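You operate a simulated robot arm through the tools that you are given. There is no shell and no other tool. Be economical: measure what you need, move in short steps, check, and stop when the job is done.

You are at the controls of a simulated two-armed robot. One attempt, no reset.

JOB
Lay a place for soup on the blue mat.
Fine: grey plate in the middle, white bowl on it, blue spoon beside; slide the pepper mill up to the mat.

Only the result counts: the job must be done as asked and must still hold three seconds after the hand-in. Knocking over, shifting, dropping, spilling or breaking anything else fails it.

ROBOT AND FRAMES
Two 7-joint arms with fingered hands on one trunk, on a base that drives. Base frame: it is fixed to the floor where the robot stands at the start and does not move with it; the origin is under the middle of the robot, x ahead of it, y to its left, z up; the surface under the hand at the start is at about z = 750. Readings come in mm, degrees, newtons and seconds.
The left shoulder is at the start at [70, 157, 1164], the right one opposite. With the tool pointing down near the work surface each hand reaches from about 280 to 900 mm from the robot's upright axis, wherever it stands, measured 20 degrees to its own side. Places, roughly: blue spoon (20x4x3 cm) [600, 500, 800]; grey plate (21x21x3 cm) [500, 0, 800]; top of the blue mat [600, -400, 800]; white bowl (13x13x6 cm) [800, -100, 800]. Payload 5 kg a hand.
The TCP of each hand is the grasp point between the finger pads, 31 mm short of the fingertips. In the tool frame z runs along the fingers and y along their closing line. Largest opening 156 mm; the body of the gripper starts 88 mm behind the TCP. The gripper is a hand of 4 fingers: y runs from the thumb to the fingers, the wrist lies at [0, 0, -249] in the tool frame, and closing takes about 1.5 s.
Orientation is that of the tool frame in the base frame, as a unit quaternion [w, x, y, z]. With the fingers straight down and closing along the base's y, the tool's x points along the base's -x, its y along +y and its z along -z.

CONTROLS
- The arms move only by the tool send_rows. It takes "left_commands", "right_commands" or both (then of equal length, played together; a hand with none holds still); each is a list of rows, each a list of 6 numbers: the shift along the base's x, y, z in cm, then the turn, a rotation vector about the base's x, y, z in degrees. In form: [[x, y, z, wx, wy, wz], ...]. A call has 1 to 8 rows; each row shifts and turns the commanded pose from where the row before left it. "left_claw" and "right_claw" are, for a hand that has rows, the gripper command, from -1 (shut) to 1 (fully open), values between in proportion, set as the call begins (left out, the last holds). A row lasts 0.2 s, in which the tool goes at most 50 mm and 8.6 degrees; a call with a longer step from one row to the next is refused whole, and so is a gripper value outside its range. Where a pose cannot be reached the arm comes as near as it can. A force on the tool above 40 N (or 10 N above the force at the start of the call, whichever is more), or a blocked arm, ends the call early, and 0.2 s more pass. Each finger travels about 108 mm/s and halts on what it meets, pressing with about 29 N; the grip force reading is that of the motor and also rises with nothing between the fingers. The clock runs only during rows and for 0.2 s after the last one: add rows that do not move to give the fingers time. The reply holds the time, the measured pose of the TCP, the force on the tool along the base axes, the opening and the grip force, in the units named above and with some noise, with the torque about the TCP (base axes, N m) and any sound that the robot's microphone picked up.
- Cameras (640 x 400 px; columns grow to the right, rows downward): "scene" is now at [133.1, 12.7, 1385.3]; the picture's right is [0.15, -0.99, 0.00], its down [-0.63, -0.10, -0.77] and it looks along [0.76, 0.12, -0.64] (base axes); focal length 251 px, centre (320, 200). "left" rides on the left gripper at [-72, 2, -111] in its tool frame; the picture's right is [-0.02, -1.00, 0.00], its down [0.84, -0.02, -0.54] and it looks along [0.54, -0.01, 0.84] (tool axes); focal length 234 px, centre (320, 200). "right" rides on the right gripper at [72, 2, -111] in its tool frame; the picture's right is [-0.02, 1.00, 0.00], its down [-0.84, -0.02, -0.54] and it looks along [-0.54, -0.01, 0.84] (tool axes); focal length 234 px, centre (320, 200). There is no depth. A picture from a camera that has moved, and an enlarged one, comes with that camera's place and axes in the base frame and with its lens.
- get_image(camera): a new picture of that camera. No time passes.
- lift_body(by): slides the trunk up (or, below 0, down) by that many mm; the arms and the scene camera ride with it, the base frame stays. It gives what a move gives, with no picture.
- base_move(legs): drives the robot by 1 to 6 legs, each [ahead, turn to the left] in mm and degrees, along the robot's own axes; the way and the turn of a leg run together, so that a leg with both is an arc; at most 1500 mm and 180 degrees a leg. The arms and the cameras ride along, it lands a little off, and it stops where it bumps. It gives what a move gives.
- set_grasp(shape, hand): the hand has 4 fingers and takes this shape, open, in about a second: jaw (thumb against the fingers, like two jaws); tri (thumb and two fingers); tip (a fingertip pinch); poke (one finger out to press); point (the index stretched); flat (the hand flat); cup (the hand cupped); fist (a fist). The gripper value then closes the fingers along that shape, each until it touches; the sizes above hold for jaw. It gives what a move gives, with no picture.
- aim_head(pan, tilt): turns the head with the scene camera to pan (to the left, within 86 degrees either way) and tilt (down, from -29 to 69), counted from straight ahead of the robot. It gives what a move gives.
- inspect(camera, box): a new picture of the part [left, top, right, bottom] of that camera's present view, enlarged. No time passes.
- close_job(): hands the job in; it is judged then, once.

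Work in short steps. Places have to be worked out from the pictures, the camera data and where the tool is seen: move nearer, look again, correct. Check each grasp and each placing, and mend what went wrong. You have 120 turns and 100 pictures in all, those below and enlarged ones among them. Open the grippers and draw the arms clear of the work before you hand the job in, unless the task says otherwise; then end with one line.

The tools are called after "Call:" as name(argument=value, ...) on one line, values as JSON. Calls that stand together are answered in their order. send_rows: Moves the arms, as the interface text tells. Its arguments: {"type":"object","properties":{"left_commands":{"type":"array"},"left_claw":{"type":"number"},"right_commands":{"type":"array"},"right_claw":{"type":"number"}},"required":[]} The other tools are called the same way: lift_body (by) slides the trunk up or down; set_grasp (shape, hand) gives the hand a shape; base_move (legs) drives the base; aim_head (pan, tilt) turns the head that bears the scene camera; get_image (camera) takes a picture; inspect (camera, box) takes an enlarged picture of a part of a camera's view; close_job () hands the job in.

At the start:

```text
time: 0.0
left_tool_pos: [657.1, 346.2, 1042.3]
left_orientation: [0.0, 0.002, 1.0, 0.0]
left_contact_force: [-0.1, 0.6, 0.3]
left_ft_torque: [0.01, -0.02, -0.01]
left_width: 156.2
left_finger_force: 0.0
left_shape: jaw
right_tool_pos: [646.6, -254.9, 1049.6]
right_orientation: [-0.001, 0.002, 1.0, -0.001]
right_contact_force: [-0.1, -0.5, -0.2]
right_ft_torque: [-0.01, 0.03, 0.03]
right_width: 156.0
right_finger_force: 0.1
right_shape: jaw
trunk travel left (down, up): [-550.0, 390.0]
robot x, y, heading: [-5.6, -3.4, -0.0]
head pan, tilt: [8.8, 39.9]
```

scene: 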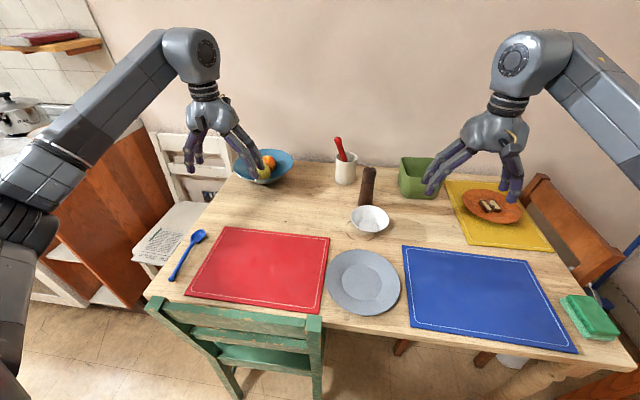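
right: 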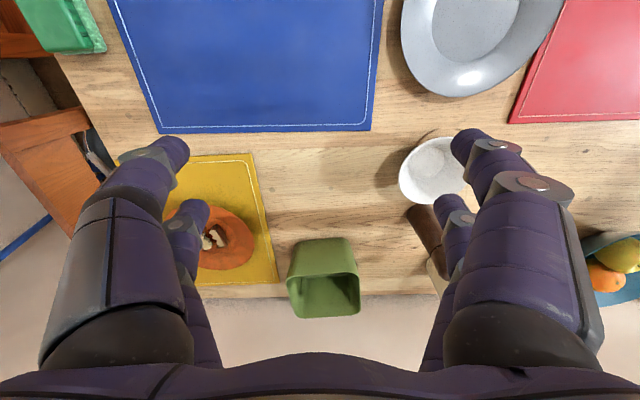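
left: 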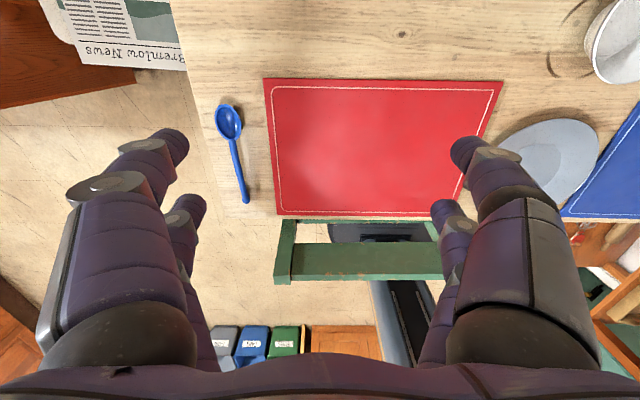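

I'll enlarge the scene view first, to place the bowl, mill, plate and mat.

Call:
inspect(camera="scene", box=[310, 140, 470, 240])

Call:
inspect(camera="scene", box=[310, 220, 630, 400])

Call:
inspect(camera="scene", box=[130, 200, 340, 330])

```text
4.00 times, centred on (390, 190) of scene
camera zoom: at [133.1, 12.7, 1385.3], right [0.15, -0.99, 0.0], down [-0.63, -0.1, -0.77], along [0.76, 0.12, -0.64], focal length 1004 px, centre (40, 240)
```

zoom: 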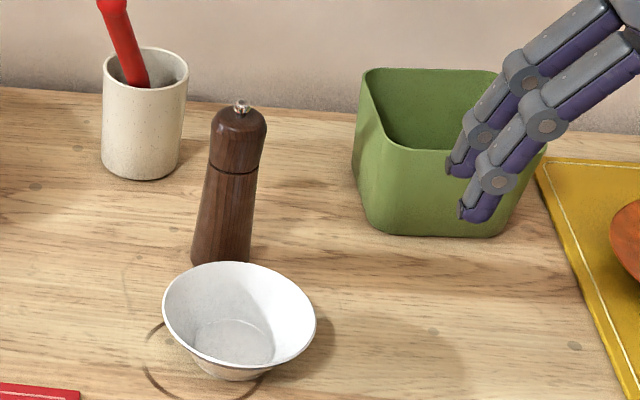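

```text
2.00 times, centred on (470, 310) of scene
camera zoom: at [133.1, 12.7, 1385.3], right [0.15, -0.99, 0.0], down [-0.63, -0.1, -0.77], along [0.76, 0.12, -0.64], focal length 502 px, centre (20, -20)
```

zoom: 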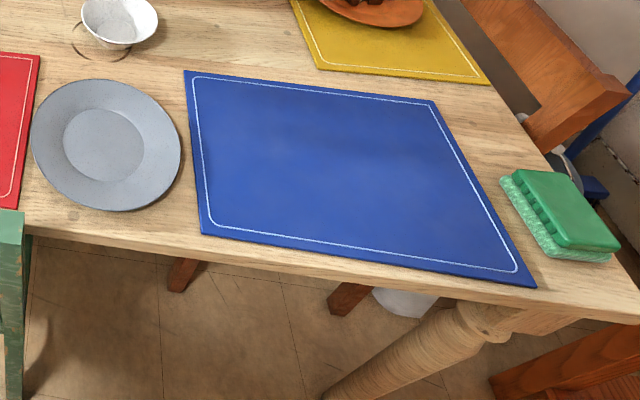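

```text
3.05 times, centred on (235, 265) of scene
camera zoom: at [133.1, 12.7, 1385.3], right [0.15, -0.99, 0.0], down [-0.63, -0.1, -0.77], along [0.76, 0.12, -0.64], focal length 765 px, centre (579, 2)
```

zoom: 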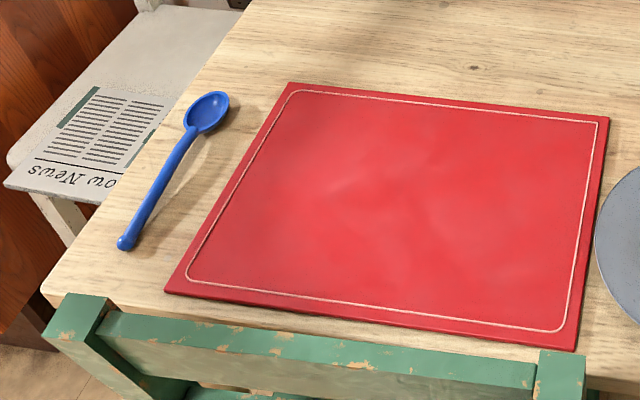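

The mat top works out at z≈760, spanning x 433–690 and y −529 to −164, so its centre is near (561, −346). The plate is at about (525, −43), and its rim slopes, so I'll tilt the right hand about 45° and look at the rim from its −y side.

Call:
send_rows(right_commands=[[-2, 0.5, -2, 7.5, 0, 0], [-2, 0.5, -2, 7.5, 0, 0], [-2, 0.5, -2, 7.5, 0, 0], [-2, 0.5, -2, 7.5, 0, 0], [-2, 0.5, -2, 7.5, 0, 0], [-2, 0.5, -2, 7.5, 0, 0]], right_claw=-0.3)

Call:
get_image(camera="right")

Call:
get_image(camera="scene")

```text
time: 1.4
left_tool_pos: [656.0, 344.8, 1044.6]
left_orientation: [0.001, 0.002, 1.0, 0.001]
left_contact_force: [-0.7, -0.6, -0.2]
left_ft_torque: [0.01, -0.04, -0.03]
left_width: 155.8
left_finger_force: 0.1
left_shape: jaw
right_tool_pos: [525.6, -225.1, 930.9]
right_orientation: [0.0, 0.001, 0.924, 0.383]
right_contact_force: [-1.5, -0.3, 0.8]
right_ft_torque: [0.02, -0.02, 0.0]
right_width: 55.1
right_finger_force: 0.1
right_shape: jaw
trunk travel left (down, up): [-550.0, 390.0]
robot x, y, heading: [-0.1, 3.8, -0.1]
head pan, tilt: [8.8, 39.9]
```

```text
93 pictures are left
camera right: at [451.5, -302.4, 1009.8], right [0.03, 0.71, 0.71], down [0.84, -0.4, 0.37], along [0.55, 0.58, -0.6], focal length 234 px, centre (320, 200)
```

right: 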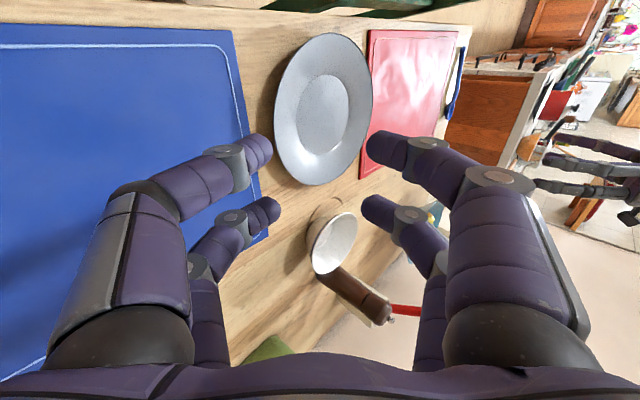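

```text
92 pictures are left
camera scene: at [132.3, 11.8, 1385.5], right [0.15, -0.99, 0.0], down [-0.63, -0.1, -0.77], along [0.76, 0.12, -0.64], focal length 251 px, centre (320, 200)
```

scene: 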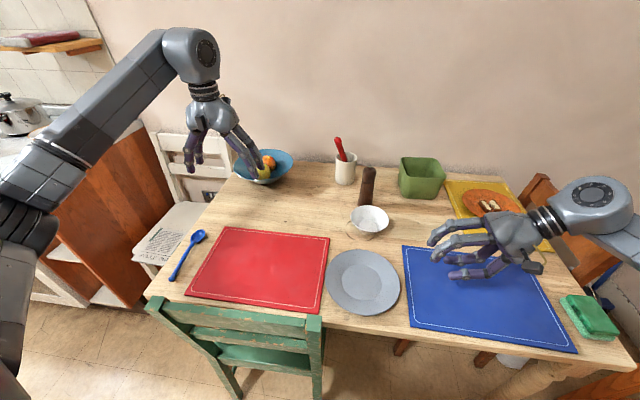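

The plate's near rim edge is at about y=−146, z≈770–778, x≈528. I'll narrow the opening to about 30 mm, bring the hand down outside the rim and look again.

Call:
send_rows(right_commands=[[0.1, 0, -3.5, 0, 0, 0], [0.1, 0.5, -3.5, 0, 0, 0], [0, 1, -3, 0, 0, 0], [0, 1, -1, 0, 0, 0], [0, 0, 0, 0, 0, 0]], right_claw=-0.6)

Call:
get_image(camera="right")

Call:
inspect(camera="scene", box=[320, 190, 560, 340])

```text
time: 2.6
left_tool_pos: [656.5, 347.2, 1043.4]
left_orientation: [0.0, 0.002, 1.0, -0.001]
left_contact_force: [0.5, 0.2, -0.6]
left_ft_torque: [-0.03, -0.01, -0.03]
left_width: 156.0
left_finger_force: 0.0
left_shape: jaw
right_tool_pos: [527.4, -200.3, 819.2]
right_orientation: [-0.001, 0.001, 0.924, 0.383]
right_contact_force: [0.0, -0.2, -0.3]
right_ft_torque: [-0.03, 0.0, -0.02]
right_width: 31.6
right_finger_force: 0.1
right_shape: jaw
trunk travel left (down, up): [-550.0, 390.0]
robot x, y, heading: [5.9, -1.5, 0.0]
head pan, tilt: [8.8, 39.9]
```

```text
91 pictures are left
camera right: at [454.5, -277.5, 900.1], right [0.03, 0.71, 0.71], down [0.84, -0.4, 0.37], along [0.54, 0.58, -0.6], focal length 234 px, centre (320, 200)
```

right: 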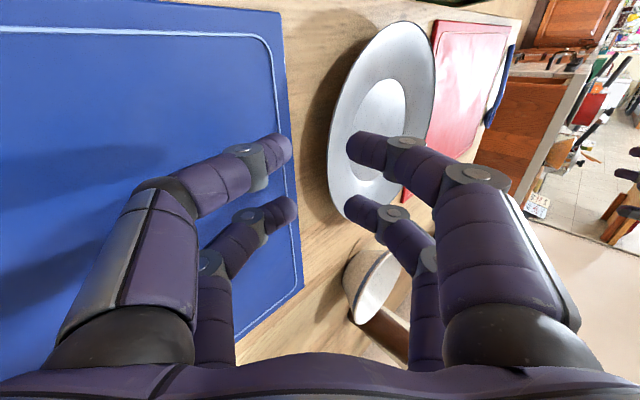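

```text
2.67 times, centred on (440, 265) of scene
camera zoom: at [133.1, 12.7, 1385.3], right [0.15, -0.99, 0.0], down [-0.63, -0.1, -0.77], along [0.76, 0.12, -0.64], focal length 670 px, centre (0, 27)
```

zoom: 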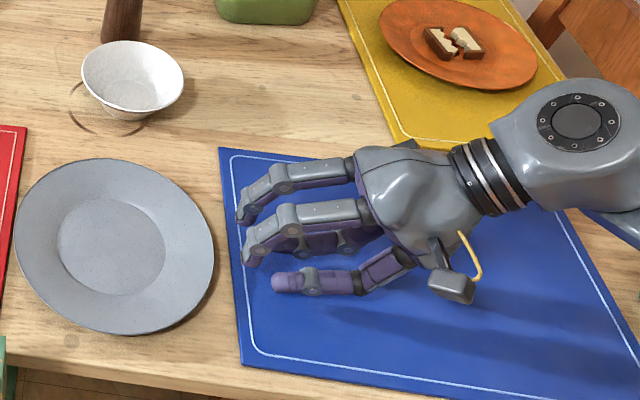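

The rim sits between the two finger pairs. I'll move in to (−165, 805), just short of the thumbs passing under the edge.

Call:
send_rows(right_commands=[[0, 1.5, -0.7, 0, 0, 0], [0, 2, -0.7, 0, 0, 0], [0, 0, 0, 0, 0, 0]])

Call:
get_image(camera="right")

Call:
inspect(camera="scene", box=[360, 230, 480, 305])

```text
time: 3.4
left_tool_pos: [656.3, 345.8, 1042.7]
left_orientation: [0.001, 0.002, 1.0, 0.0]
left_contact_force: [-0.2, -0.4, 0.3]
left_ft_torque: [-0.01, 0.01, -0.01]
left_width: 155.9
left_finger_force: 0.0
left_shape: jaw
right_tool_pos: [528.2, -164.8, 805.2]
right_orientation: [-0.001, 0.002, 0.924, 0.383]
right_contact_force: [-0.2, -0.4, -0.2]
right_ft_torque: [0.03, 0.0, 0.01]
right_width: 31.7
right_finger_force: 0.0
right_shape: jaw
trunk travel left (down, up): [-550.0, 390.0]
robot x, y, heading: [-0.9, -0.2, 0.2]
head pan, tilt: [8.8, 39.9]
```

```text
89 pictures are left
camera right: at [454.5, -242.9, 885.9], right [0.03, 0.71, 0.71], down [0.84, -0.4, 0.37], along [0.54, 0.58, -0.6], focal length 234 px, centre (320, 200)
```

right: 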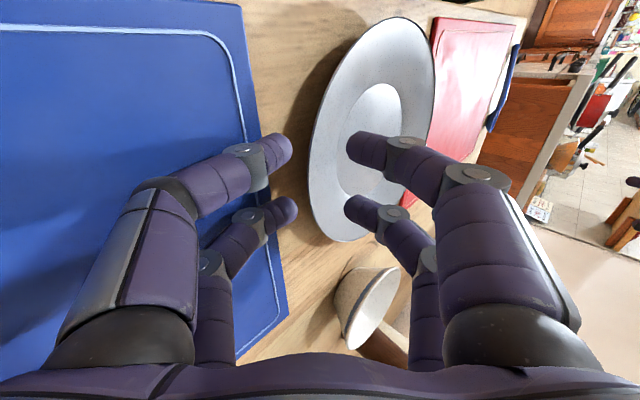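

```text
5.33 times, centred on (420, 268) of scene
camera zoom: at [132.8, 12.4, 1385.3], right [0.15, -0.99, 0.0], down [-0.63, -0.1, -0.77], along [0.76, 0.12, -0.64], focal length 1339 px, centre (-213, -160)
```

zoom: 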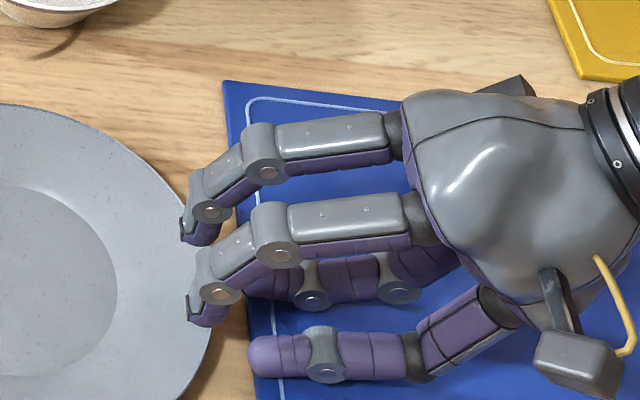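

The upper fingertips are over the rim at y≈−130, as predicted. I'll move in and down the last bit so the thumbs pass under the edge, then look again.

Call:
send_rows(right_commands=[[-0.4, 0.8, -0.4, 0, 0, 0], [-0.3, 0.8, -0.4, 0, 0, 0], [0, 0, 0, 0, 0, 0]])

Call:
get_image(camera="right")

```text
time: 4.2
left_tool_pos: [656.5, 345.0, 1043.7]
left_orientation: [0.0, 0.002, 1.0, 0.0]
left_contact_force: [-0.9, -0.6, 0.0]
left_ft_torque: [-0.05, -0.01, -0.02]
left_width: 156.2
left_finger_force: 0.0
left_shape: jaw
right_tool_pos: [521.6, -149.8, 799.3]
right_orientation: [0.0, 0.002, 0.924, 0.383]
right_contact_force: [0.7, -3.5, 5.3]
right_ft_torque: [-0.29, -0.12, -0.05]
right_width: 31.3
right_finger_force: 0.1
right_shape: jaw
trunk travel left (down, up): [-550.0, 390.0]
robot x, y, heading: [-1.8, -2.9, -0.3]
head pan, tilt: [8.8, 39.9]
```

```text
87 pictures are left
camera right: at [447.9, -227.2, 879.1], right [0.03, 0.71, 0.71], down [0.84, -0.4, 0.37], along [0.55, 0.58, -0.6], focal length 234 px, centre (320, 200)
```

right: 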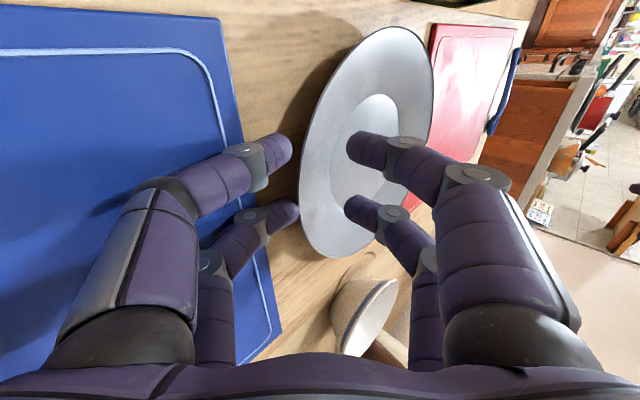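

A small contact force shows (5 N up). I'll zoom in to see whether the thumb tips are under or against the rim.

Call:
inspect(camera="right", box=[230, 110, 390, 260])

Call:
inspect(camera="scene", box=[360, 230, 480, 305])

```text
2.67 times, centred on (310, 185) of right
camera zoom: at [447.9, -227.2, 879.1], right [0.03, 0.71, 0.71], down [0.84, -0.4, 0.37], along [0.55, 0.58, -0.6], focal length 624 px, centre (347, 240)
```

zoom: 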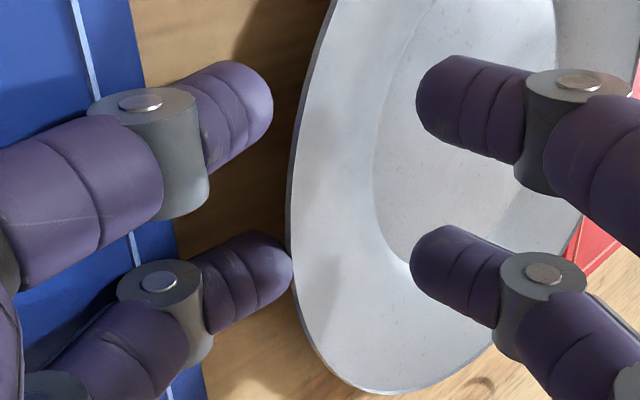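

```text
5.33 times, centred on (420, 268) of scene
camera zoom: at [132.7, 12.4, 1385.4], right [0.15, -0.99, 0.0], down [-0.63, -0.1, -0.77], along [0.76, 0.12, -0.64], focal length 1339 px, centre (-213, -160)
```

zoom: 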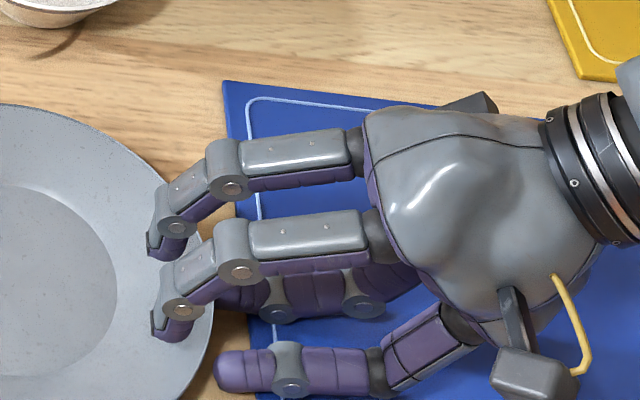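

The thumbs rest on the table right at the rim's edge. I'll lift 3 mm, move in 5 mm and close so they come up under the edge.

Call:
send_rows(right_commands=[[0, 0, 0.3, 0, 0, 0], [0, 0.5, 0, 0, 0, 0]])

Call:
send_rows(right_commands=[[0, 0, 0, 0, 0, 0], [0, 0, 0, 0, 0, 0], [0, 0, 0, 0, 0, 0], [0, 0, 0, 0, 0, 0], [0, 0, 0, 0, 0, 0]], right_claw=-1)

Call:
get_image(camera="right")

Call:
inspect(camera="scene", box=[320, 190, 560, 340])

```text
time: 4.8
left_tool_pos: [657.7, 346.6, 1043.6]
left_orientation: [0.0, 0.002, 1.0, 0.0]
left_contact_force: [-0.1, -0.5, -0.3]
left_ft_torque: [0.01, -0.01, 0.0]
left_width: 156.0
left_finger_force: 0.1
left_shape: jaw
right_tool_pos: [522.2, -144.3, 801.4]
right_orientation: [0.0, 0.001, 0.924, 0.382]
right_contact_force: [0.7, -1.0, 0.6]
right_ft_torque: [-0.03, 0.02, -0.02]
right_width: 31.9
right_finger_force: 0.0
right_shape: jaw
trunk travel left (down, up): [-550.0, 390.0]
robot x, y, heading: [-1.5, 4.4, 0.2]
head pan, tilt: [8.8, 39.9]
```

```text
time: 6.0
left_tool_pos: [656.5, 345.2, 1043.2]
left_orientation: [0.0, 0.002, 1.0, 0.0]
left_contact_force: [0.2, -0.4, 0.3]
left_ft_torque: [-0.01, -0.02, -0.01]
left_width: 156.0
left_finger_force: 0.2
left_shape: jaw
right_tool_pos: [521.9, -143.5, 802.3]
right_orientation: [0.0, 0.001, 0.924, 0.382]
right_contact_force: [1.2, -1.1, 5.3]
right_ft_torque: [0.02, -0.08, -0.07]
right_width: 2.5
right_finger_force: 28.3
right_shape: jaw
trunk travel left (down, up): [-550.0, 390.0]
robot x, y, heading: [-2.0, -0.7, 0.0]
head pan, tilt: [8.8, 39.9]
```

```text
84 pictures are left
camera right: at [448.1, -221.6, 882.0], right [0.03, 0.71, 0.71], down [0.84, -0.4, 0.37], along [0.55, 0.58, -0.6], focal length 234 px, centre (320, 200)
```

right: 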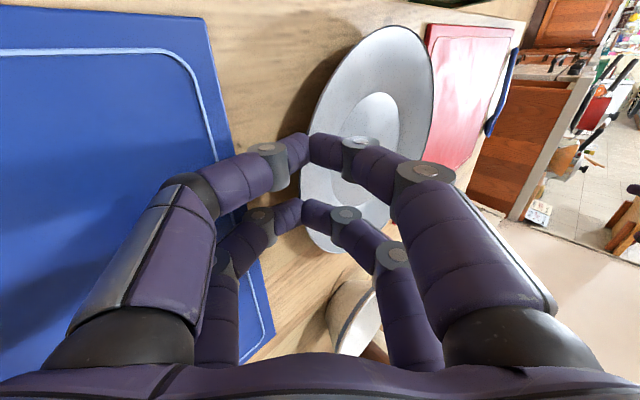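

```text
2.67 times, centred on (440, 265) of scene
camera zoom: at [132.7, 12.6, 1385.4], right [0.15, -0.99, 0.0], down [-0.63, -0.1, -0.77], along [0.76, 0.12, -0.64], focal length 670 px, centre (0, 27)
```

zoom: 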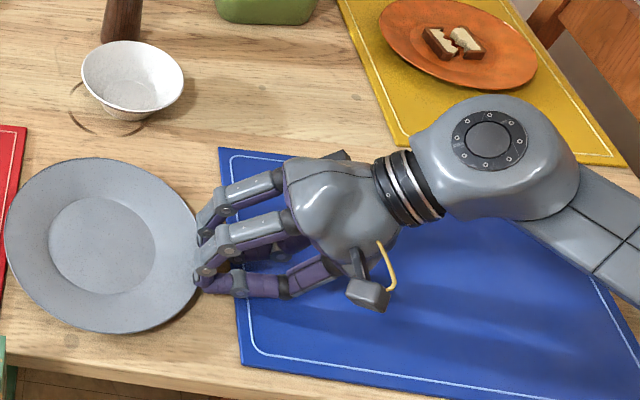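

Width is 2.5 mm with full force, so this may be only the very edge or nothing. I'll test with a small lift.

Call:
send_rows(right_commands=[[0, 0, 0.7, 0, 0, 0], [0, 0, 0.8, 0, 0, 0], [0, 0, 0, 0, 0, 0]])

Call:
inspect(camera="right", box=[230, 10, 470, 260])

```text
time: 6.8
left_tool_pos: [657.0, 346.5, 1042.9]
left_orientation: [0.0, 0.002, 1.0, 0.0]
left_contact_force: [0.4, 0.5, -0.3]
left_ft_torque: [-0.01, 0.0, -0.01]
left_width: 155.9
left_finger_force: 0.1
left_shape: jaw
right_tool_pos: [521.3, -144.2, 816.2]
right_orientation: [-0.001, 0.001, 0.924, 0.383]
right_contact_force: [-0.1, -0.1, -0.3]
right_ft_torque: [0.0, 0.0, -0.05]
right_width: 2.4
right_finger_force: 29.3
right_shape: jaw
trunk travel left (down, up): [-550.0, 390.0]
robot x, y, heading: [0.4, 1.4, 0.1]
head pan, tilt: [8.8, 39.9]
```

```text
1.60 times, centred on (350, 135) of right
camera zoom: at [448.1, -221.3, 896.6], right [0.03, 0.71, 0.71], down [0.84, -0.4, 0.37], along [0.54, 0.58, -0.6], focal length 375 px, centre (272, 304)
```

zoom: 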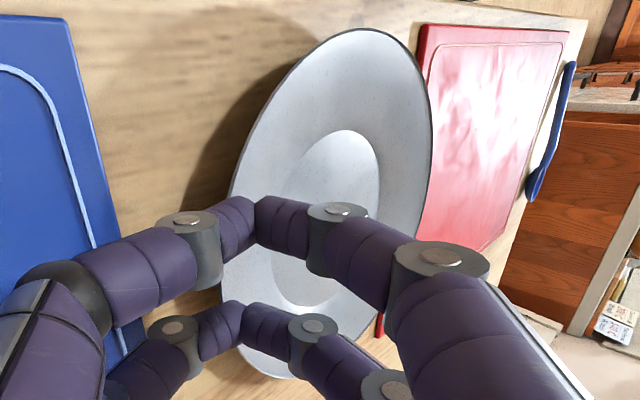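

It missed: the fingertips met above the rim, which is lower than I assumed, and the plate slid about 15 mm in +y. I'll back off, narrow the opening, tilt 10° flatter, then come down in the gap between mat and plate until I feel the table.

Call:
send_rows(right_commands=[[0, -1, 0.3, 5, 0, 0], [0, -1, 0, 5, 0, 0], [0, 0, -0.5, 0, 0, 0], [0, 0, -0.5, 0, 0, 0], [0, 0, 0, 0, 0, 0]], right_claw=-0.68)

Call:
inspect(camera="right", box=[230, 10, 470, 260])

Call:
inspect(camera="scene", box=[320, 230, 480, 330])

```text
time: 8.0
left_tool_pos: [656.7, 346.4, 1043.9]
left_orientation: [0.0, 0.002, 1.0, 0.0]
left_contact_force: [0.2, 0.4, 0.2]
left_ft_torque: [-0.03, -0.05, 0.03]
left_width: 156.2
left_finger_force: 0.0
left_shape: jaw
right_tool_pos: [521.8, -164.0, 808.2]
right_orientation: [-0.001, 0.001, 0.887, 0.461]
right_contact_force: [0.2, 0.4, -1.1]
right_ft_torque: [-0.02, 0.02, 0.0]
right_width: 24.7
right_finger_force: 0.0
right_shape: jaw
trunk travel left (down, up): [-550.0, 390.0]
robot x, y, heading: [-2.1, 0.2, -0.1]
head pan, tilt: [8.8, 39.9]
```

```text
1.60 times, centred on (350, 135) of right
camera zoom: at [447.7, -254.2, 874.4], right [0.03, 0.57, 0.82], down [0.84, -0.46, 0.29], along [0.54, 0.68, -0.49], focal length 375 px, centre (272, 304)
```

zoom: 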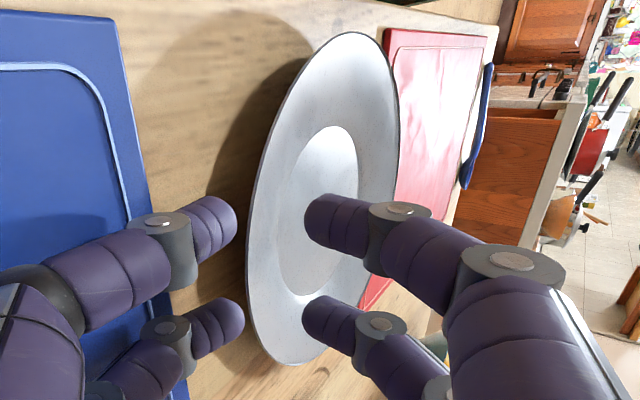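

```text
4.00 times, centred on (400, 280) of scene
camera zoom: at [133.1, 12.8, 1385.3], right [0.15, -0.99, 0.0], down [-0.63, -0.1, -0.77], along [0.76, 0.12, -0.64], focal length 1004 px, centre (0, -120)
```

zoom: 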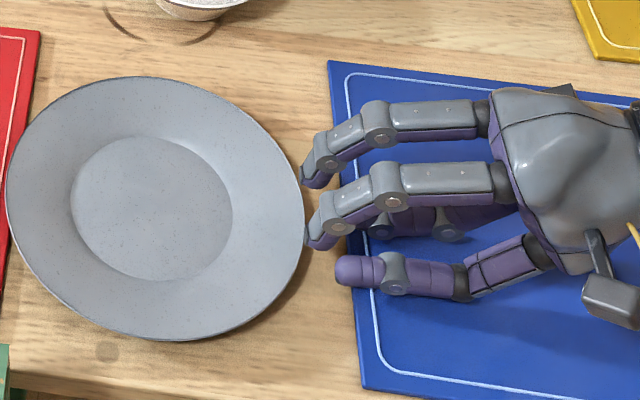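

The plate edge is now at y≈−134 and the thumb tips at y≈−150, z≈776. I'll lower 15 mm and feel for the table.

Call:
send_rows(right_commands=[[0, 0, -0.4, 0, 0, 0], [0, 0, -0.4, 0, 0, 0], [0, 0, -0.4, 0, 0, 0], [0, 0, -0.3, 0, 0, 0], [0, 0, 0, 0, 0, 0]])

Call:
inspect(camera="right", box=[230, 10, 470, 260])

```text
time: 9.2
left_tool_pos: [655.4, 346.4, 1043.5]
left_orientation: [0.0, 0.002, 1.0, 0.0]
left_contact_force: [0.6, -0.3, -0.5]
left_ft_torque: [0.02, -0.02, -0.04]
left_width: 155.9
left_finger_force: 0.0
left_shape: jaw
right_tool_pos: [521.3, -163.3, 795.7]
right_orientation: [0.001, 0.002, 0.887, 0.463]
right_contact_force: [0.8, -3.6, 12.1]
right_ft_torque: [-0.33, -0.28, -0.07]
right_width: 24.1
right_finger_force: 0.0
right_shape: jaw
trunk travel left (down, up): [-550.0, 390.0]
robot x, y, heading: [4.5, -0.2, 0.1]
head pan, tilt: [8.8, 39.9]
```

```text
1.60 times, centred on (350, 135) of right
camera zoom: at [447.2, -253.9, 860.8], right [0.03, 0.57, 0.82], down [0.84, -0.46, 0.3], along [0.55, 0.68, -0.49], focal length 375 px, centre (272, 304)
```

zoom: 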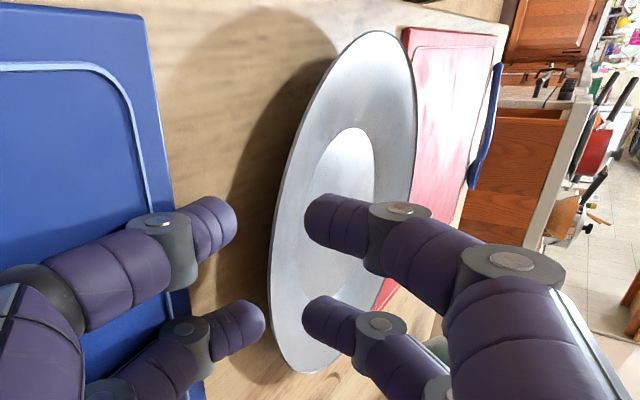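

The thumbs touch the table at TCP z≈795, so there's almost no room under this low rim. Instead I'll press the far (+y) rim with the closed left fingers to tip the near rim up, then take it with the right. First I'll back the right hand off and bring the left hand over the plate.

Call:
send_rows(right_commands=[[0, -0.5, 1, 0, 0, 0], [0, -1.5, 1, 0, 0, 0], [0, -1, 1, 0, 0, 0], [0, 0, 0, 0, 0, 0], [0, 0, 0, 0, 0, 0], [0, 0, 0, 0, 0, 0], [0, 0, 0, 0, 0, 0], [0, 0, 0, 0, 0, 0]], left_commands=[[-1.6, -4.3, -1.8, 0, 0, 0], [-1.6, -4.3, -1.8, 0, 0, 0], [-1.6, -4.3, -1.8, 0, 0, 0], [-1.6, -4.3, -1.8, 0, 0, 0], [-1.6, -4.3, -1.8, 0, 0, 0], [-1.6, -4.3, -1.8, 0, 0, 0], [-1.6, -4.3, -1.8, 0, 0, 0], [-1.6, -4.3, -1.8, 0, 0, 0]], left_claw=-1, right_claw=-0.4)

Call:
get_image(camera="left")

Call:
get_image(camera="scene")

```text
time: 11.0
left_tool_pos: [529.1, 1.5, 898.9]
left_orientation: [0.0, 0.001, 1.0, 0.002]
left_contact_force: [-0.2, -0.6, -0.3]
left_ft_torque: [0.03, -0.02, 0.01]
left_width: 0.0
left_finger_force: 29.0
left_shape: jaw
right_tool_pos: [520.5, -194.7, 825.0]
right_orientation: [0.0, 0.003, 0.887, 0.462]
right_contact_force: [0.0, 0.2, -0.3]
right_ft_torque: [0.04, 0.0, -0.02]
right_width: 46.7
right_finger_force: 0.0
right_shape: jaw
trunk travel left (down, up): [-550.0, 390.0]
robot x, y, heading: [-1.1, 3.6, 0.0]
head pan, tilt: [8.8, 39.9]
```

```text
78 pictures are left
camera left: at [601.2, 2.8, 1009.8], right [0.02, -1.0, 0.0], down [-0.84, -0.02, 0.54], along [-0.54, -0.01, -0.84], focal length 234 px, centre (320, 200)
```

left: 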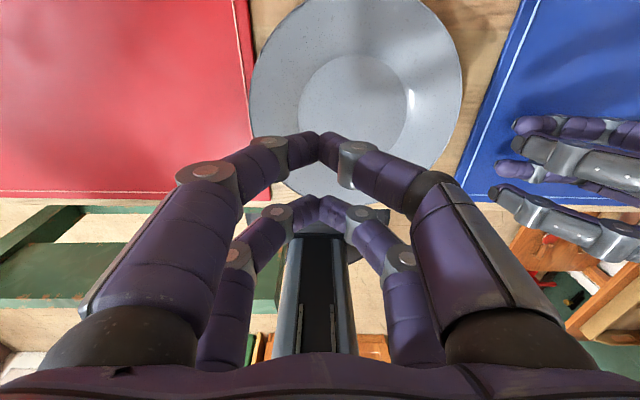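

```text
77 pictures are left
camera scene: at [133.3, 10.7, 1385.3], right [0.15, -0.99, 0.0], down [-0.63, -0.1, -0.77], along [0.76, 0.12, -0.64], focal length 251 px, centre (320, 200)
```

scene: 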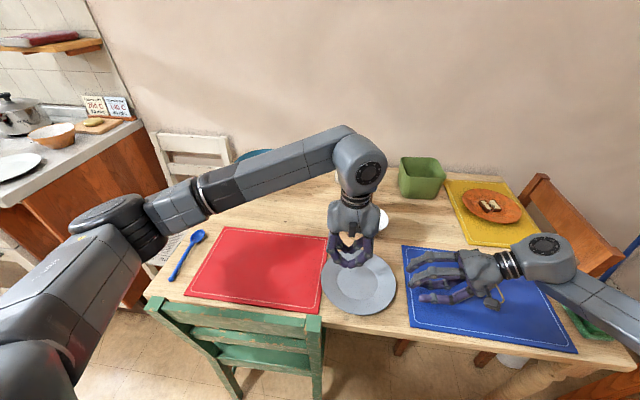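

From both views the plate centre is near (540, −32). I'll lower the closed left fingertips into the well, press lightly, and drag the plate about 15 mm back in −y, off the red mat's edge.

Call:
send_rows(left_commands=[[0.2, -0.9, -3.5, 0, 0, 0], [0.2, -0.9, -3.5, 0, 0, 0], [0.2, -0.6, -2.5, 0, 0, 0], [0, 0, -0.7, 0, 0, 0], [0, 0, -0.4, 0, 0, 0], [0, 0, -0.3, 0, 0, 0], [0, 0, 0, 0, 0, 0]])

```text
time: 12.6
left_tool_pos: [534.8, -22.7, 792.6]
left_orientation: [0.002, 0.001, 1.0, -0.001]
left_contact_force: [1.0, 1.1, 15.0]
left_ft_torque: [0.13, -0.14, 0.05]
left_width: 0.2
left_finger_force: 29.2
left_shape: jaw
right_tool_pos: [520.1, -193.2, 825.0]
right_orientation: [0.0, 0.0, 0.887, 0.461]
right_contact_force: [0.2, 0.0, 0.3]
right_ft_torque: [0.01, -0.01, 0.02]
right_width: 46.5
right_finger_force: 0.2
right_shape: jaw
trunk travel left (down, up): [-550.0, 390.0]
robot x, y, heading: [-0.2, -1.6, -0.2]
head pan, tilt: [8.8, 39.9]
```

The fingertips press the well with 15 N at TCP 792.6. I'll drag 15 mm in −y, then rise clear.

Call:
send_rows(left_commands=[[0, -0.5, 0.1, 0, 0, 0], [0, -0.6, 0, 0, 0, 0], [0, -0.6, 0, 0, 0, 0], [0, 0, 1, 0, 0, 0], [0, 2, 2, 0, 0, 0], [0, 3, 1.5, 0, 0, 0], [0, 3, 0, 0, 0, 0]])

Call:
get_image(camera="left")

Call:
inspect(camera="scene", box=[310, 220, 470, 330])

```text
time: 14.2
left_tool_pos: [536.3, 43.2, 836.6]
left_orientation: [0.0, 0.002, 1.0, -0.001]
left_contact_force: [-0.2, 0.8, 0.5]
left_ft_torque: [-0.05, 0.0, 0.01]
left_width: 0.0
left_finger_force: 28.9
left_shape: jaw
right_tool_pos: [521.8, -192.3, 824.8]
right_orientation: [-0.001, 0.002, 0.887, 0.461]
right_contact_force: [0.6, 0.3, -0.2]
right_ft_torque: [-0.01, 0.01, -0.05]
right_width: 46.6
right_finger_force: 0.0
right_shape: jaw
trunk travel left (down, up): [-550.0, 390.0]
robot x, y, heading: [-0.3, 0.7, -0.1]
head pan, tilt: [8.8, 39.9]
```

```text
76 pictures are left
camera left: at [607.7, 43.6, 947.1], right [0.02, -1.0, 0.0], down [-0.84, -0.02, 0.54], along [-0.54, -0.01, -0.84], focal length 234 px, centre (320, 200)
```

left: 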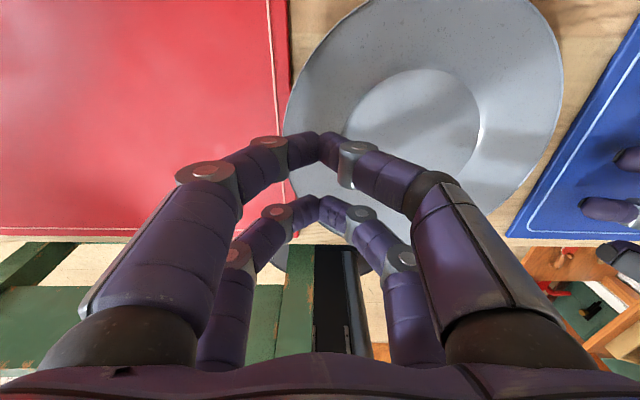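

```text
3.64 times, centred on (390, 275) of scene
camera zoom: at [132.6, 13.9, 1385.3], right [0.15, -0.99, 0.0], down [-0.63, -0.1, -0.77], along [0.76, 0.12, -0.64], focal length 913 px, centre (66, -73)
```

zoom: 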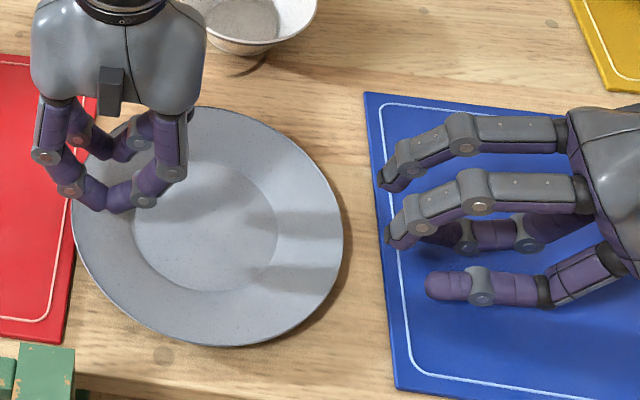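

Those pixels match the earlier ones, so the plate only slipped under the fingers: centre y≈−32, far rim at y≈+69 just clear of the red mat. I'll press on the rim at y≈55 to see whether it tips.

Call:
send_rows(left_commands=[[0, 1.2, 0, 0, 0, 0], [0, 0, -1.5, 0, 0, 0], [0, 0, -1.5, 0, 0, 0], [0, 0, -0.5, 0, 0, 0], [0, 0, -0.5, 0, 0, 0], [0, 0, -0.4, 0, 0, 0], [0, 0, 0, 0, 0, 0]])

Call:
inspect(camera="scene", box=[310, 220, 470, 330])

```text
time: 15.8
left_tool_pos: [534.2, 53.2, 795.5]
left_orientation: [0.003, 0.001, 1.0, -0.001]
left_contact_force: [2.5, 5.6, 30.2]
left_ft_torque: [0.23, -0.05, 0.04]
left_width: 0.0
left_finger_force: 28.9
left_shape: jaw
right_tool_pos: [519.4, -194.2, 826.5]
right_orientation: [0.0, 0.001, 0.887, 0.462]
right_contact_force: [0.2, -0.7, -0.8]
right_ft_torque: [-0.02, -0.02, -0.01]
right_width: 46.4
right_finger_force: 0.2
right_shape: jaw
trunk travel left (down, up): [-550.0, 390.0]
robot x, y, heading: [-0.3, -0.1, -0.1]
head pan, tilt: [8.8, 39.9]
```

```text
3.64 times, centred on (390, 275) of scene
camera zoom: at [130.4, 12.8, 1386.0], right [0.15, -0.99, 0.0], down [-0.63, -0.1, -0.77], along [0.76, 0.12, -0.64], focal length 913 px, centre (66, -73)
```

zoom: 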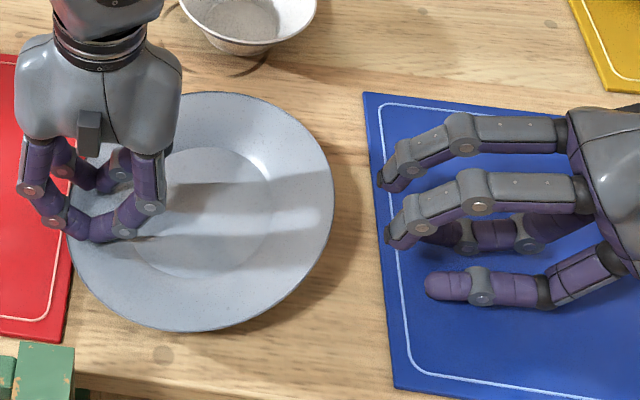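

The plate tipped: the near rim rose and casts a shadow. I'll check the rim's height from the right camera.

Call:
get_image(camera="right")

Call:
inspect(camera="left", box=[240, 0, 640, 250])

```text
73 pictures are left
camera right: at [446.0, -283.9, 891.3], right [0.03, 0.57, 0.82], down [0.84, -0.46, 0.3], along [0.55, 0.68, -0.49], focal length 234 px, centre (320, 200)
```

right: 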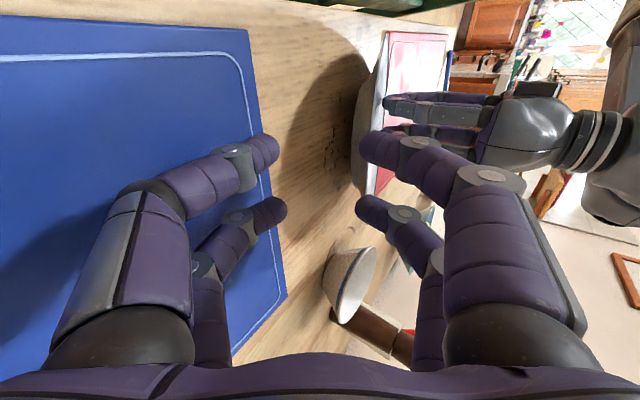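

```text
1.60 times, centred on (440, 125) of left
camera zoom: at [606.2, 55.1, 906.4], right [0.02, -1.0, 0.0], down [-0.84, -0.02, 0.54], along [-0.54, -0.01, -0.84], focal length 375 px, centre (128, 320)
```

zoom: 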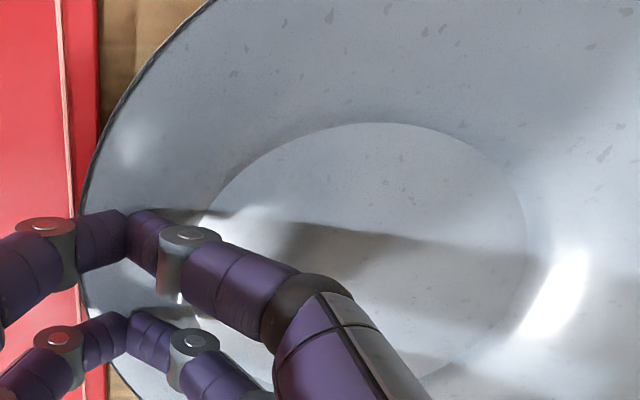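

The near edge is now at about y≈−125, z≈820 with the rim inclined about 45°, which matches the right hand's tilt. I'll open a little, raise the right hand onto that line and look.

Call:
send_rows(right_commands=[[0.7, 0.2, 2.2, -8, 0, 0], [0.7, 1.0, 2.0, 0, 0, 0], [0, 0, 0, 0, 0, 0]], right_claw=-0.15)

Call:
get_image(camera="right")

Call:
inspect(camera="scene", box=[310, 220, 470, 330])

```text
time: 16.6
left_tool_pos: [533.6, 53.1, 795.6]
left_orientation: [0.003, 0.0, 1.0, -0.001]
left_contact_force: [5.8, 5.3, 40.6]
left_ft_torque: [0.27, -0.17, 0.03]
left_width: 0.0
left_finger_force: 28.6
left_shape: jaw
right_tool_pos: [533.1, -180.8, 866.5]
right_orientation: [0.001, 0.001, 0.917, 0.398]
right_contact_force: [0.6, 0.2, 0.2]
right_ft_torque: [0.01, 0.01, -0.03]
right_width: 66.2
right_finger_force: 0.1
right_shape: jaw
trunk travel left (down, up): [-550.0, 390.0]
robot x, y, heading: [-1.4, 0.6, 0.1]
head pan, tilt: [8.8, 39.9]
```

```text
71 pictures are left
camera right: at [459.3, -261.5, 945.1], right [0.03, 0.68, 0.73], down [0.84, -0.41, 0.36], along [0.55, 0.6, -0.58], focal length 234 px, centre (320, 200)
```

right: 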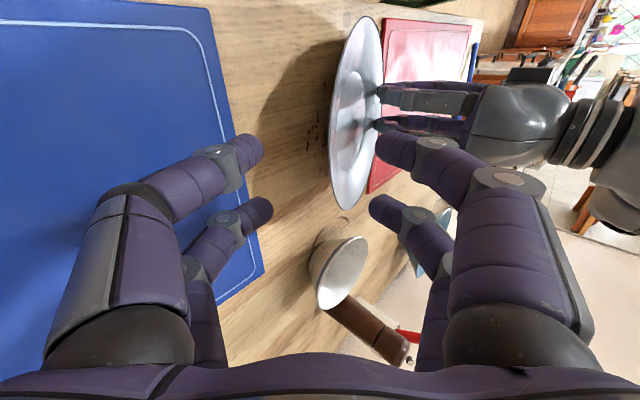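

```text
3.64 times, centred on (390, 275) of scene
camera zoom: at [129.9, 12.9, 1385.8], right [0.15, -0.99, 0.0], down [-0.63, -0.1, -0.77], along [0.76, 0.12, -0.64], focal length 913 px, centre (66, -73)
```

zoom: 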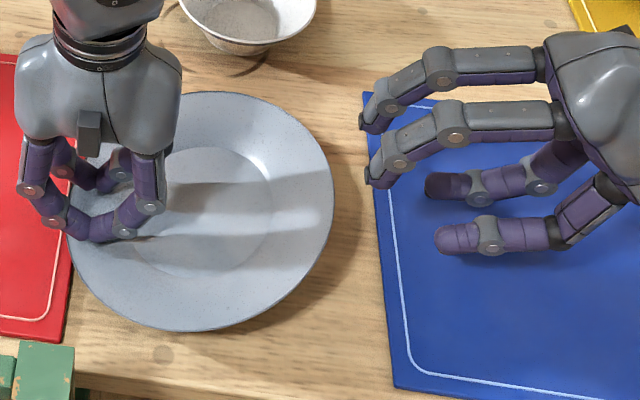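

The raised edge sits between the finger pairs. I'll advance along the finger direction by about 60 mm.

Call:
send_rows(right_commands=[[-0.1, 1.2, -0.9, 0, 0, 0], [-0.1, 1.2, -0.9, 0, 0, 0], [-0.1, 1.2, -0.9, 0, 0, 0], [0, 1.2, -0.9, 0, 0, 0], [0, 0, 0, 0, 0, 0]])

Call:
get_image(camera="right")

Call:
inspect(camera="scene", box=[310, 220, 470, 330])

```text
time: 17.8
left_tool_pos: [534.1, 53.3, 795.1]
left_orientation: [0.003, 0.0, 1.0, -0.001]
left_contact_force: [5.0, 6.2, 40.7]
left_ft_torque: [0.2, -0.17, 0.01]
left_width: 0.1
left_finger_force: 29.2
left_shape: jaw
right_tool_pos: [531.6, -133.4, 832.1]
right_orientation: [0.0, 0.002, 0.917, 0.399]
right_contact_force: [-0.5, -0.3, -0.5]
right_ft_torque: [0.01, -0.01, -0.01]
right_width: 65.6
right_finger_force: 0.0
right_shape: jaw
trunk travel left (down, up): [-550.0, 390.0]
robot x, y, heading: [-0.9, -2.4, -0.0]
head pan, tilt: [8.8, 39.9]
```

```text
69 pictures are left
camera right: at [457.1, -213.8, 908.8], right [0.03, 0.68, 0.73], down [0.84, -0.41, 0.36], along [0.55, 0.6, -0.58], focal length 234 px, centre (320, 200)
```

right: 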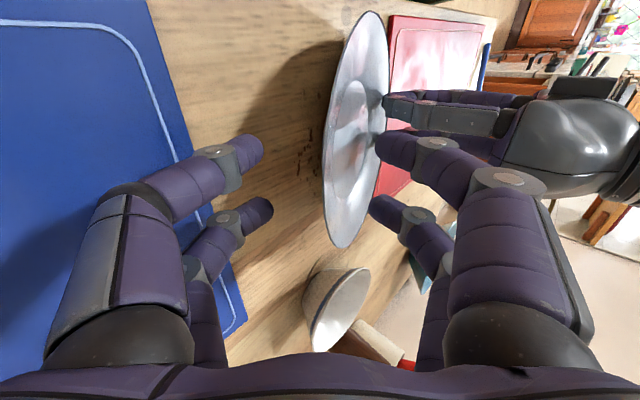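

```text
3.64 times, centred on (390, 275) of scene
camera zoom: at [129.8, 12.8, 1385.7], right [0.15, -0.99, 0.0], down [-0.63, -0.1, -0.77], along [0.76, 0.12, -0.64], focal length 913 px, centre (66, -73)
```

zoom: 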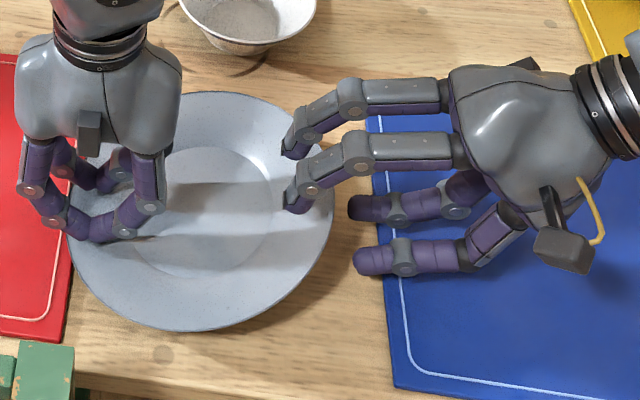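

Triangulated, the edge is at (527, −118, 818), 20 mm ahead of the TCP and centred between the fingers. I'll advance 14 mm more and close.

Call:
send_rows(right_commands=[[-0.3, 1.0, -1.0, 0, 0, 0], [0, 0, 0, 0, 0, 0]])

Call:
send_rows(right_commands=[[0, 0, 0, 0, 0, 0], [0, 0, 0, 0, 0, 0], [0, 0, 0, 0, 0, 0], [0, 0, 0, 0, 0, 0], [0, 0, 0, 0, 0, 0], [0, 0, 0, 0, 0, 0], [0, 0, 0, 0, 0, 0]], right_claw=-1)

Call:
get_image(camera="right")

Call:
inspect(camera="scene", box=[310, 220, 470, 330])

```text
time: 18.4
left_tool_pos: [534.7, 53.0, 795.0]
left_orientation: [0.004, 0.001, 1.0, -0.001]
left_contact_force: [5.6, 6.5, 39.0]
left_ft_torque: [0.21, -0.17, 0.05]
left_width: 0.0
left_finger_force: 28.8
left_shape: jaw
right_tool_pos: [528.0, -122.5, 821.0]
right_orientation: [0.0, 0.002, 0.917, 0.399]
right_contact_force: [0.7, 0.5, -0.1]
right_ft_torque: [0.0, 0.01, 0.04]
right_width: 65.8
right_finger_force: 0.0
right_shape: jaw
trunk travel left (down, up): [-550.0, 390.0]
robot x, y, heading: [0.9, -1.5, -0.3]
head pan, tilt: [8.8, 39.9]
```

```text
time: 20.0
left_tool_pos: [533.8, 52.6, 794.5]
left_orientation: [0.002, 0.001, 1.0, -0.002]
left_contact_force: [4.5, 1.3, 40.0]
left_ft_torque: [0.06, -0.04, 0.0]
left_width: 0.0
left_finger_force: 28.6
left_shape: jaw
right_tool_pos: [528.2, -123.1, 821.6]
right_orientation: [0.0, 0.001, 0.917, 0.399]
right_contact_force: [0.0, 6.4, -0.7]
right_ft_torque: [0.09, 0.0, 0.05]
right_width: 0.0
right_finger_force: 29.2
right_shape: jaw
trunk travel left (down, up): [-550.0, 390.0]
robot x, y, heading: [0.3, 0.4, -0.1]
head pan, tilt: [8.8, 39.9]
```

```text
67 pictures are left
camera right: at [453.8, -203.0, 899.0], right [0.03, 0.68, 0.73], down [0.84, -0.41, 0.36], along [0.55, 0.6, -0.58], focal length 234 px, centre (320, 200)
```

right: 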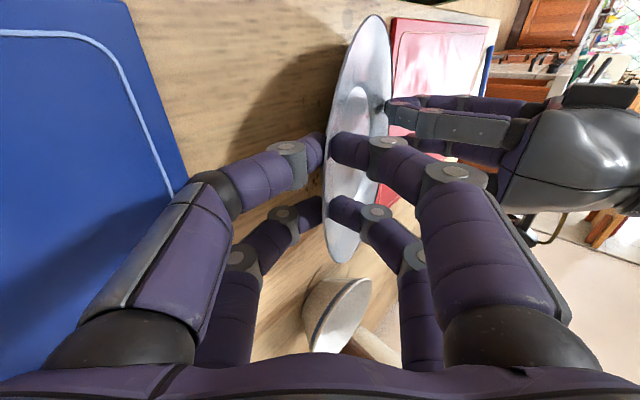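

```text
3.64 times, centred on (390, 275) of scene
camera zoom: at [130.0, 13.3, 1385.7], right [0.15, -0.99, 0.0], down [-0.63, -0.1, -0.77], along [0.76, 0.12, -0.64], focal length 913 px, centre (66, -73)
```

zoom: 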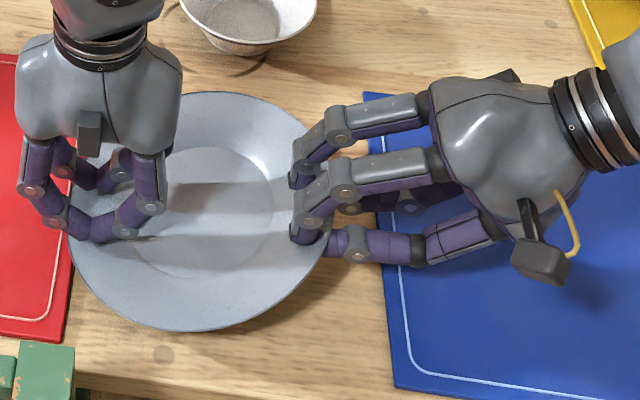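

The rim is pinched, with thumbs below and fingers above. I'll lift the left hand off and see whether the plate stays held.

Call:
send_rows(left_commands=[[0, 0, 0.5, 0, 0, 0], [0, 0, 0.5, 0, 0, 0], [0, 0, 1, 0, 0, 0], [0, 0, 2, 0, 0, 0], [0, 1, 3, 0, 0, 0], [0, 2, 3, 0, 0, 0]])

Call:
get_image(camera="scene")

```text
time: 21.4
left_tool_pos: [533.5, 83.4, 892.9]
left_orientation: [0.0, 0.002, 1.0, 0.0]
left_contact_force: [0.4, 0.0, 0.4]
left_ft_torque: [-0.01, -0.04, -0.01]
left_width: 0.0
left_finger_force: 28.9
left_shape: jaw
right_tool_pos: [528.9, -122.5, 822.0]
right_orientation: [0.0, 0.003, 0.917, 0.399]
right_contact_force: [-0.6, -1.8, 0.4]
right_ft_torque: [0.05, 0.03, 0.05]
right_width: 0.0
right_finger_force: 29.4
right_shape: jaw
trunk travel left (down, up): [-550.0, 390.0]
robot x, y, heading: [-0.6, 0.7, -0.2]
head pan, tilt: [8.8, 39.9]
```

```text
65 pictures are left
camera scene: at [132.3, 13.4, 1385.3], right [0.15, -0.99, 0.0], down [-0.63, -0.1, -0.77], along [0.76, 0.12, -0.64], focal length 251 px, centre (320, 200)
```

scene: 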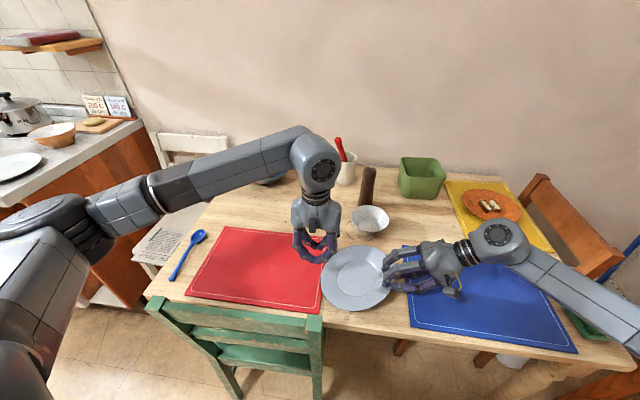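

The plate stays tilted in the grip. I'll lift it gently and check.

Call:
send_rows(right_commands=[[0, 0, 0.8, 0, 0, 0], [0, 0, 1, 0, 0, 0], [0, 0, 1, 0, 0, 0], [0, 0, 1, 0, 0, 0], [0, 0, 0, 0, 0, 0]], left_commands=[[0, 3, 1, 0, 0, 0], [0, 4, 1, 0, 0, 0], [0, 4, 1, 0, 0, 0], [0, 4, 0, 0, 0, 0], [0, 4, 0, 0, 0, 0]])

Call:
get_image(camera="scene")

Call:
get_image(camera="right")

```text
time: 22.6
left_tool_pos: [534.9, 272.6, 922.5]
left_orientation: [0.0, 0.003, 1.0, -0.001]
left_contact_force: [-0.7, -0.1, -0.1]
left_ft_torque: [0.0, -0.06, 0.0]
left_width: 0.0
left_finger_force: 29.1
left_shape: jaw
right_tool_pos: [529.4, -122.1, 858.8]
right_orientation: [0.001, 0.002, 0.917, 0.398]
right_contact_force: [0.0, 0.2, -3.3]
right_ft_torque: [-0.24, 0.02, 0.01]
right_width: 0.0
right_finger_force: 29.1
right_shape: jaw
trunk travel left (down, up): [-550.0, 390.0]
robot x, y, heading: [-1.0, -3.8, -0.2]
head pan, tilt: [8.8, 39.9]
```

```text
64 pictures are left
camera scene: at [132.8, 13.9, 1385.3], right [0.15, -0.99, 0.0], down [-0.63, -0.1, -0.77], along [0.76, 0.12, -0.64], focal length 251 px, centre (320, 200)
```

scene: 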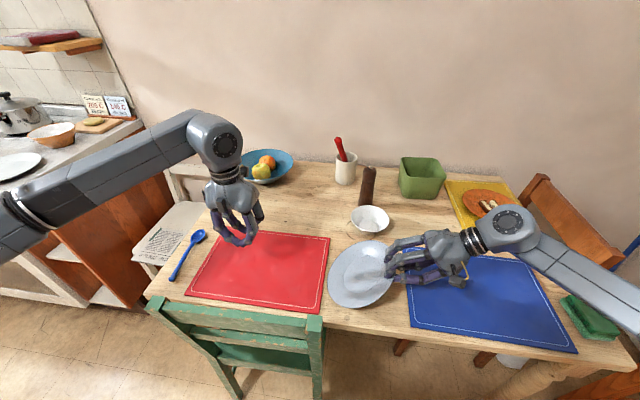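

```text
63 pictures are left
camera right: at [455.3, -203.0, 936.3], right [0.03, 0.68, 0.73], down [0.84, -0.41, 0.36], along [0.55, 0.6, -0.58], focal length 234 px, centre (320, 200)
```

right: 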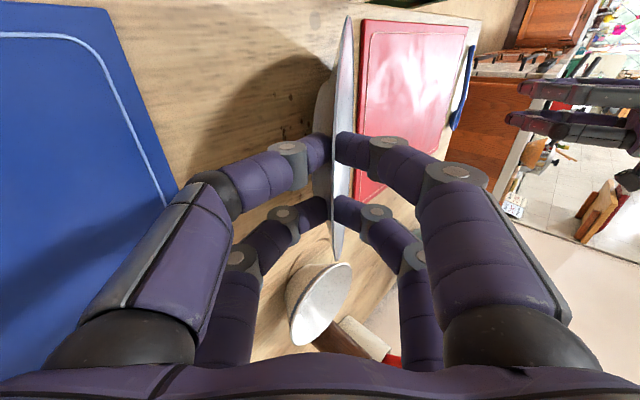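

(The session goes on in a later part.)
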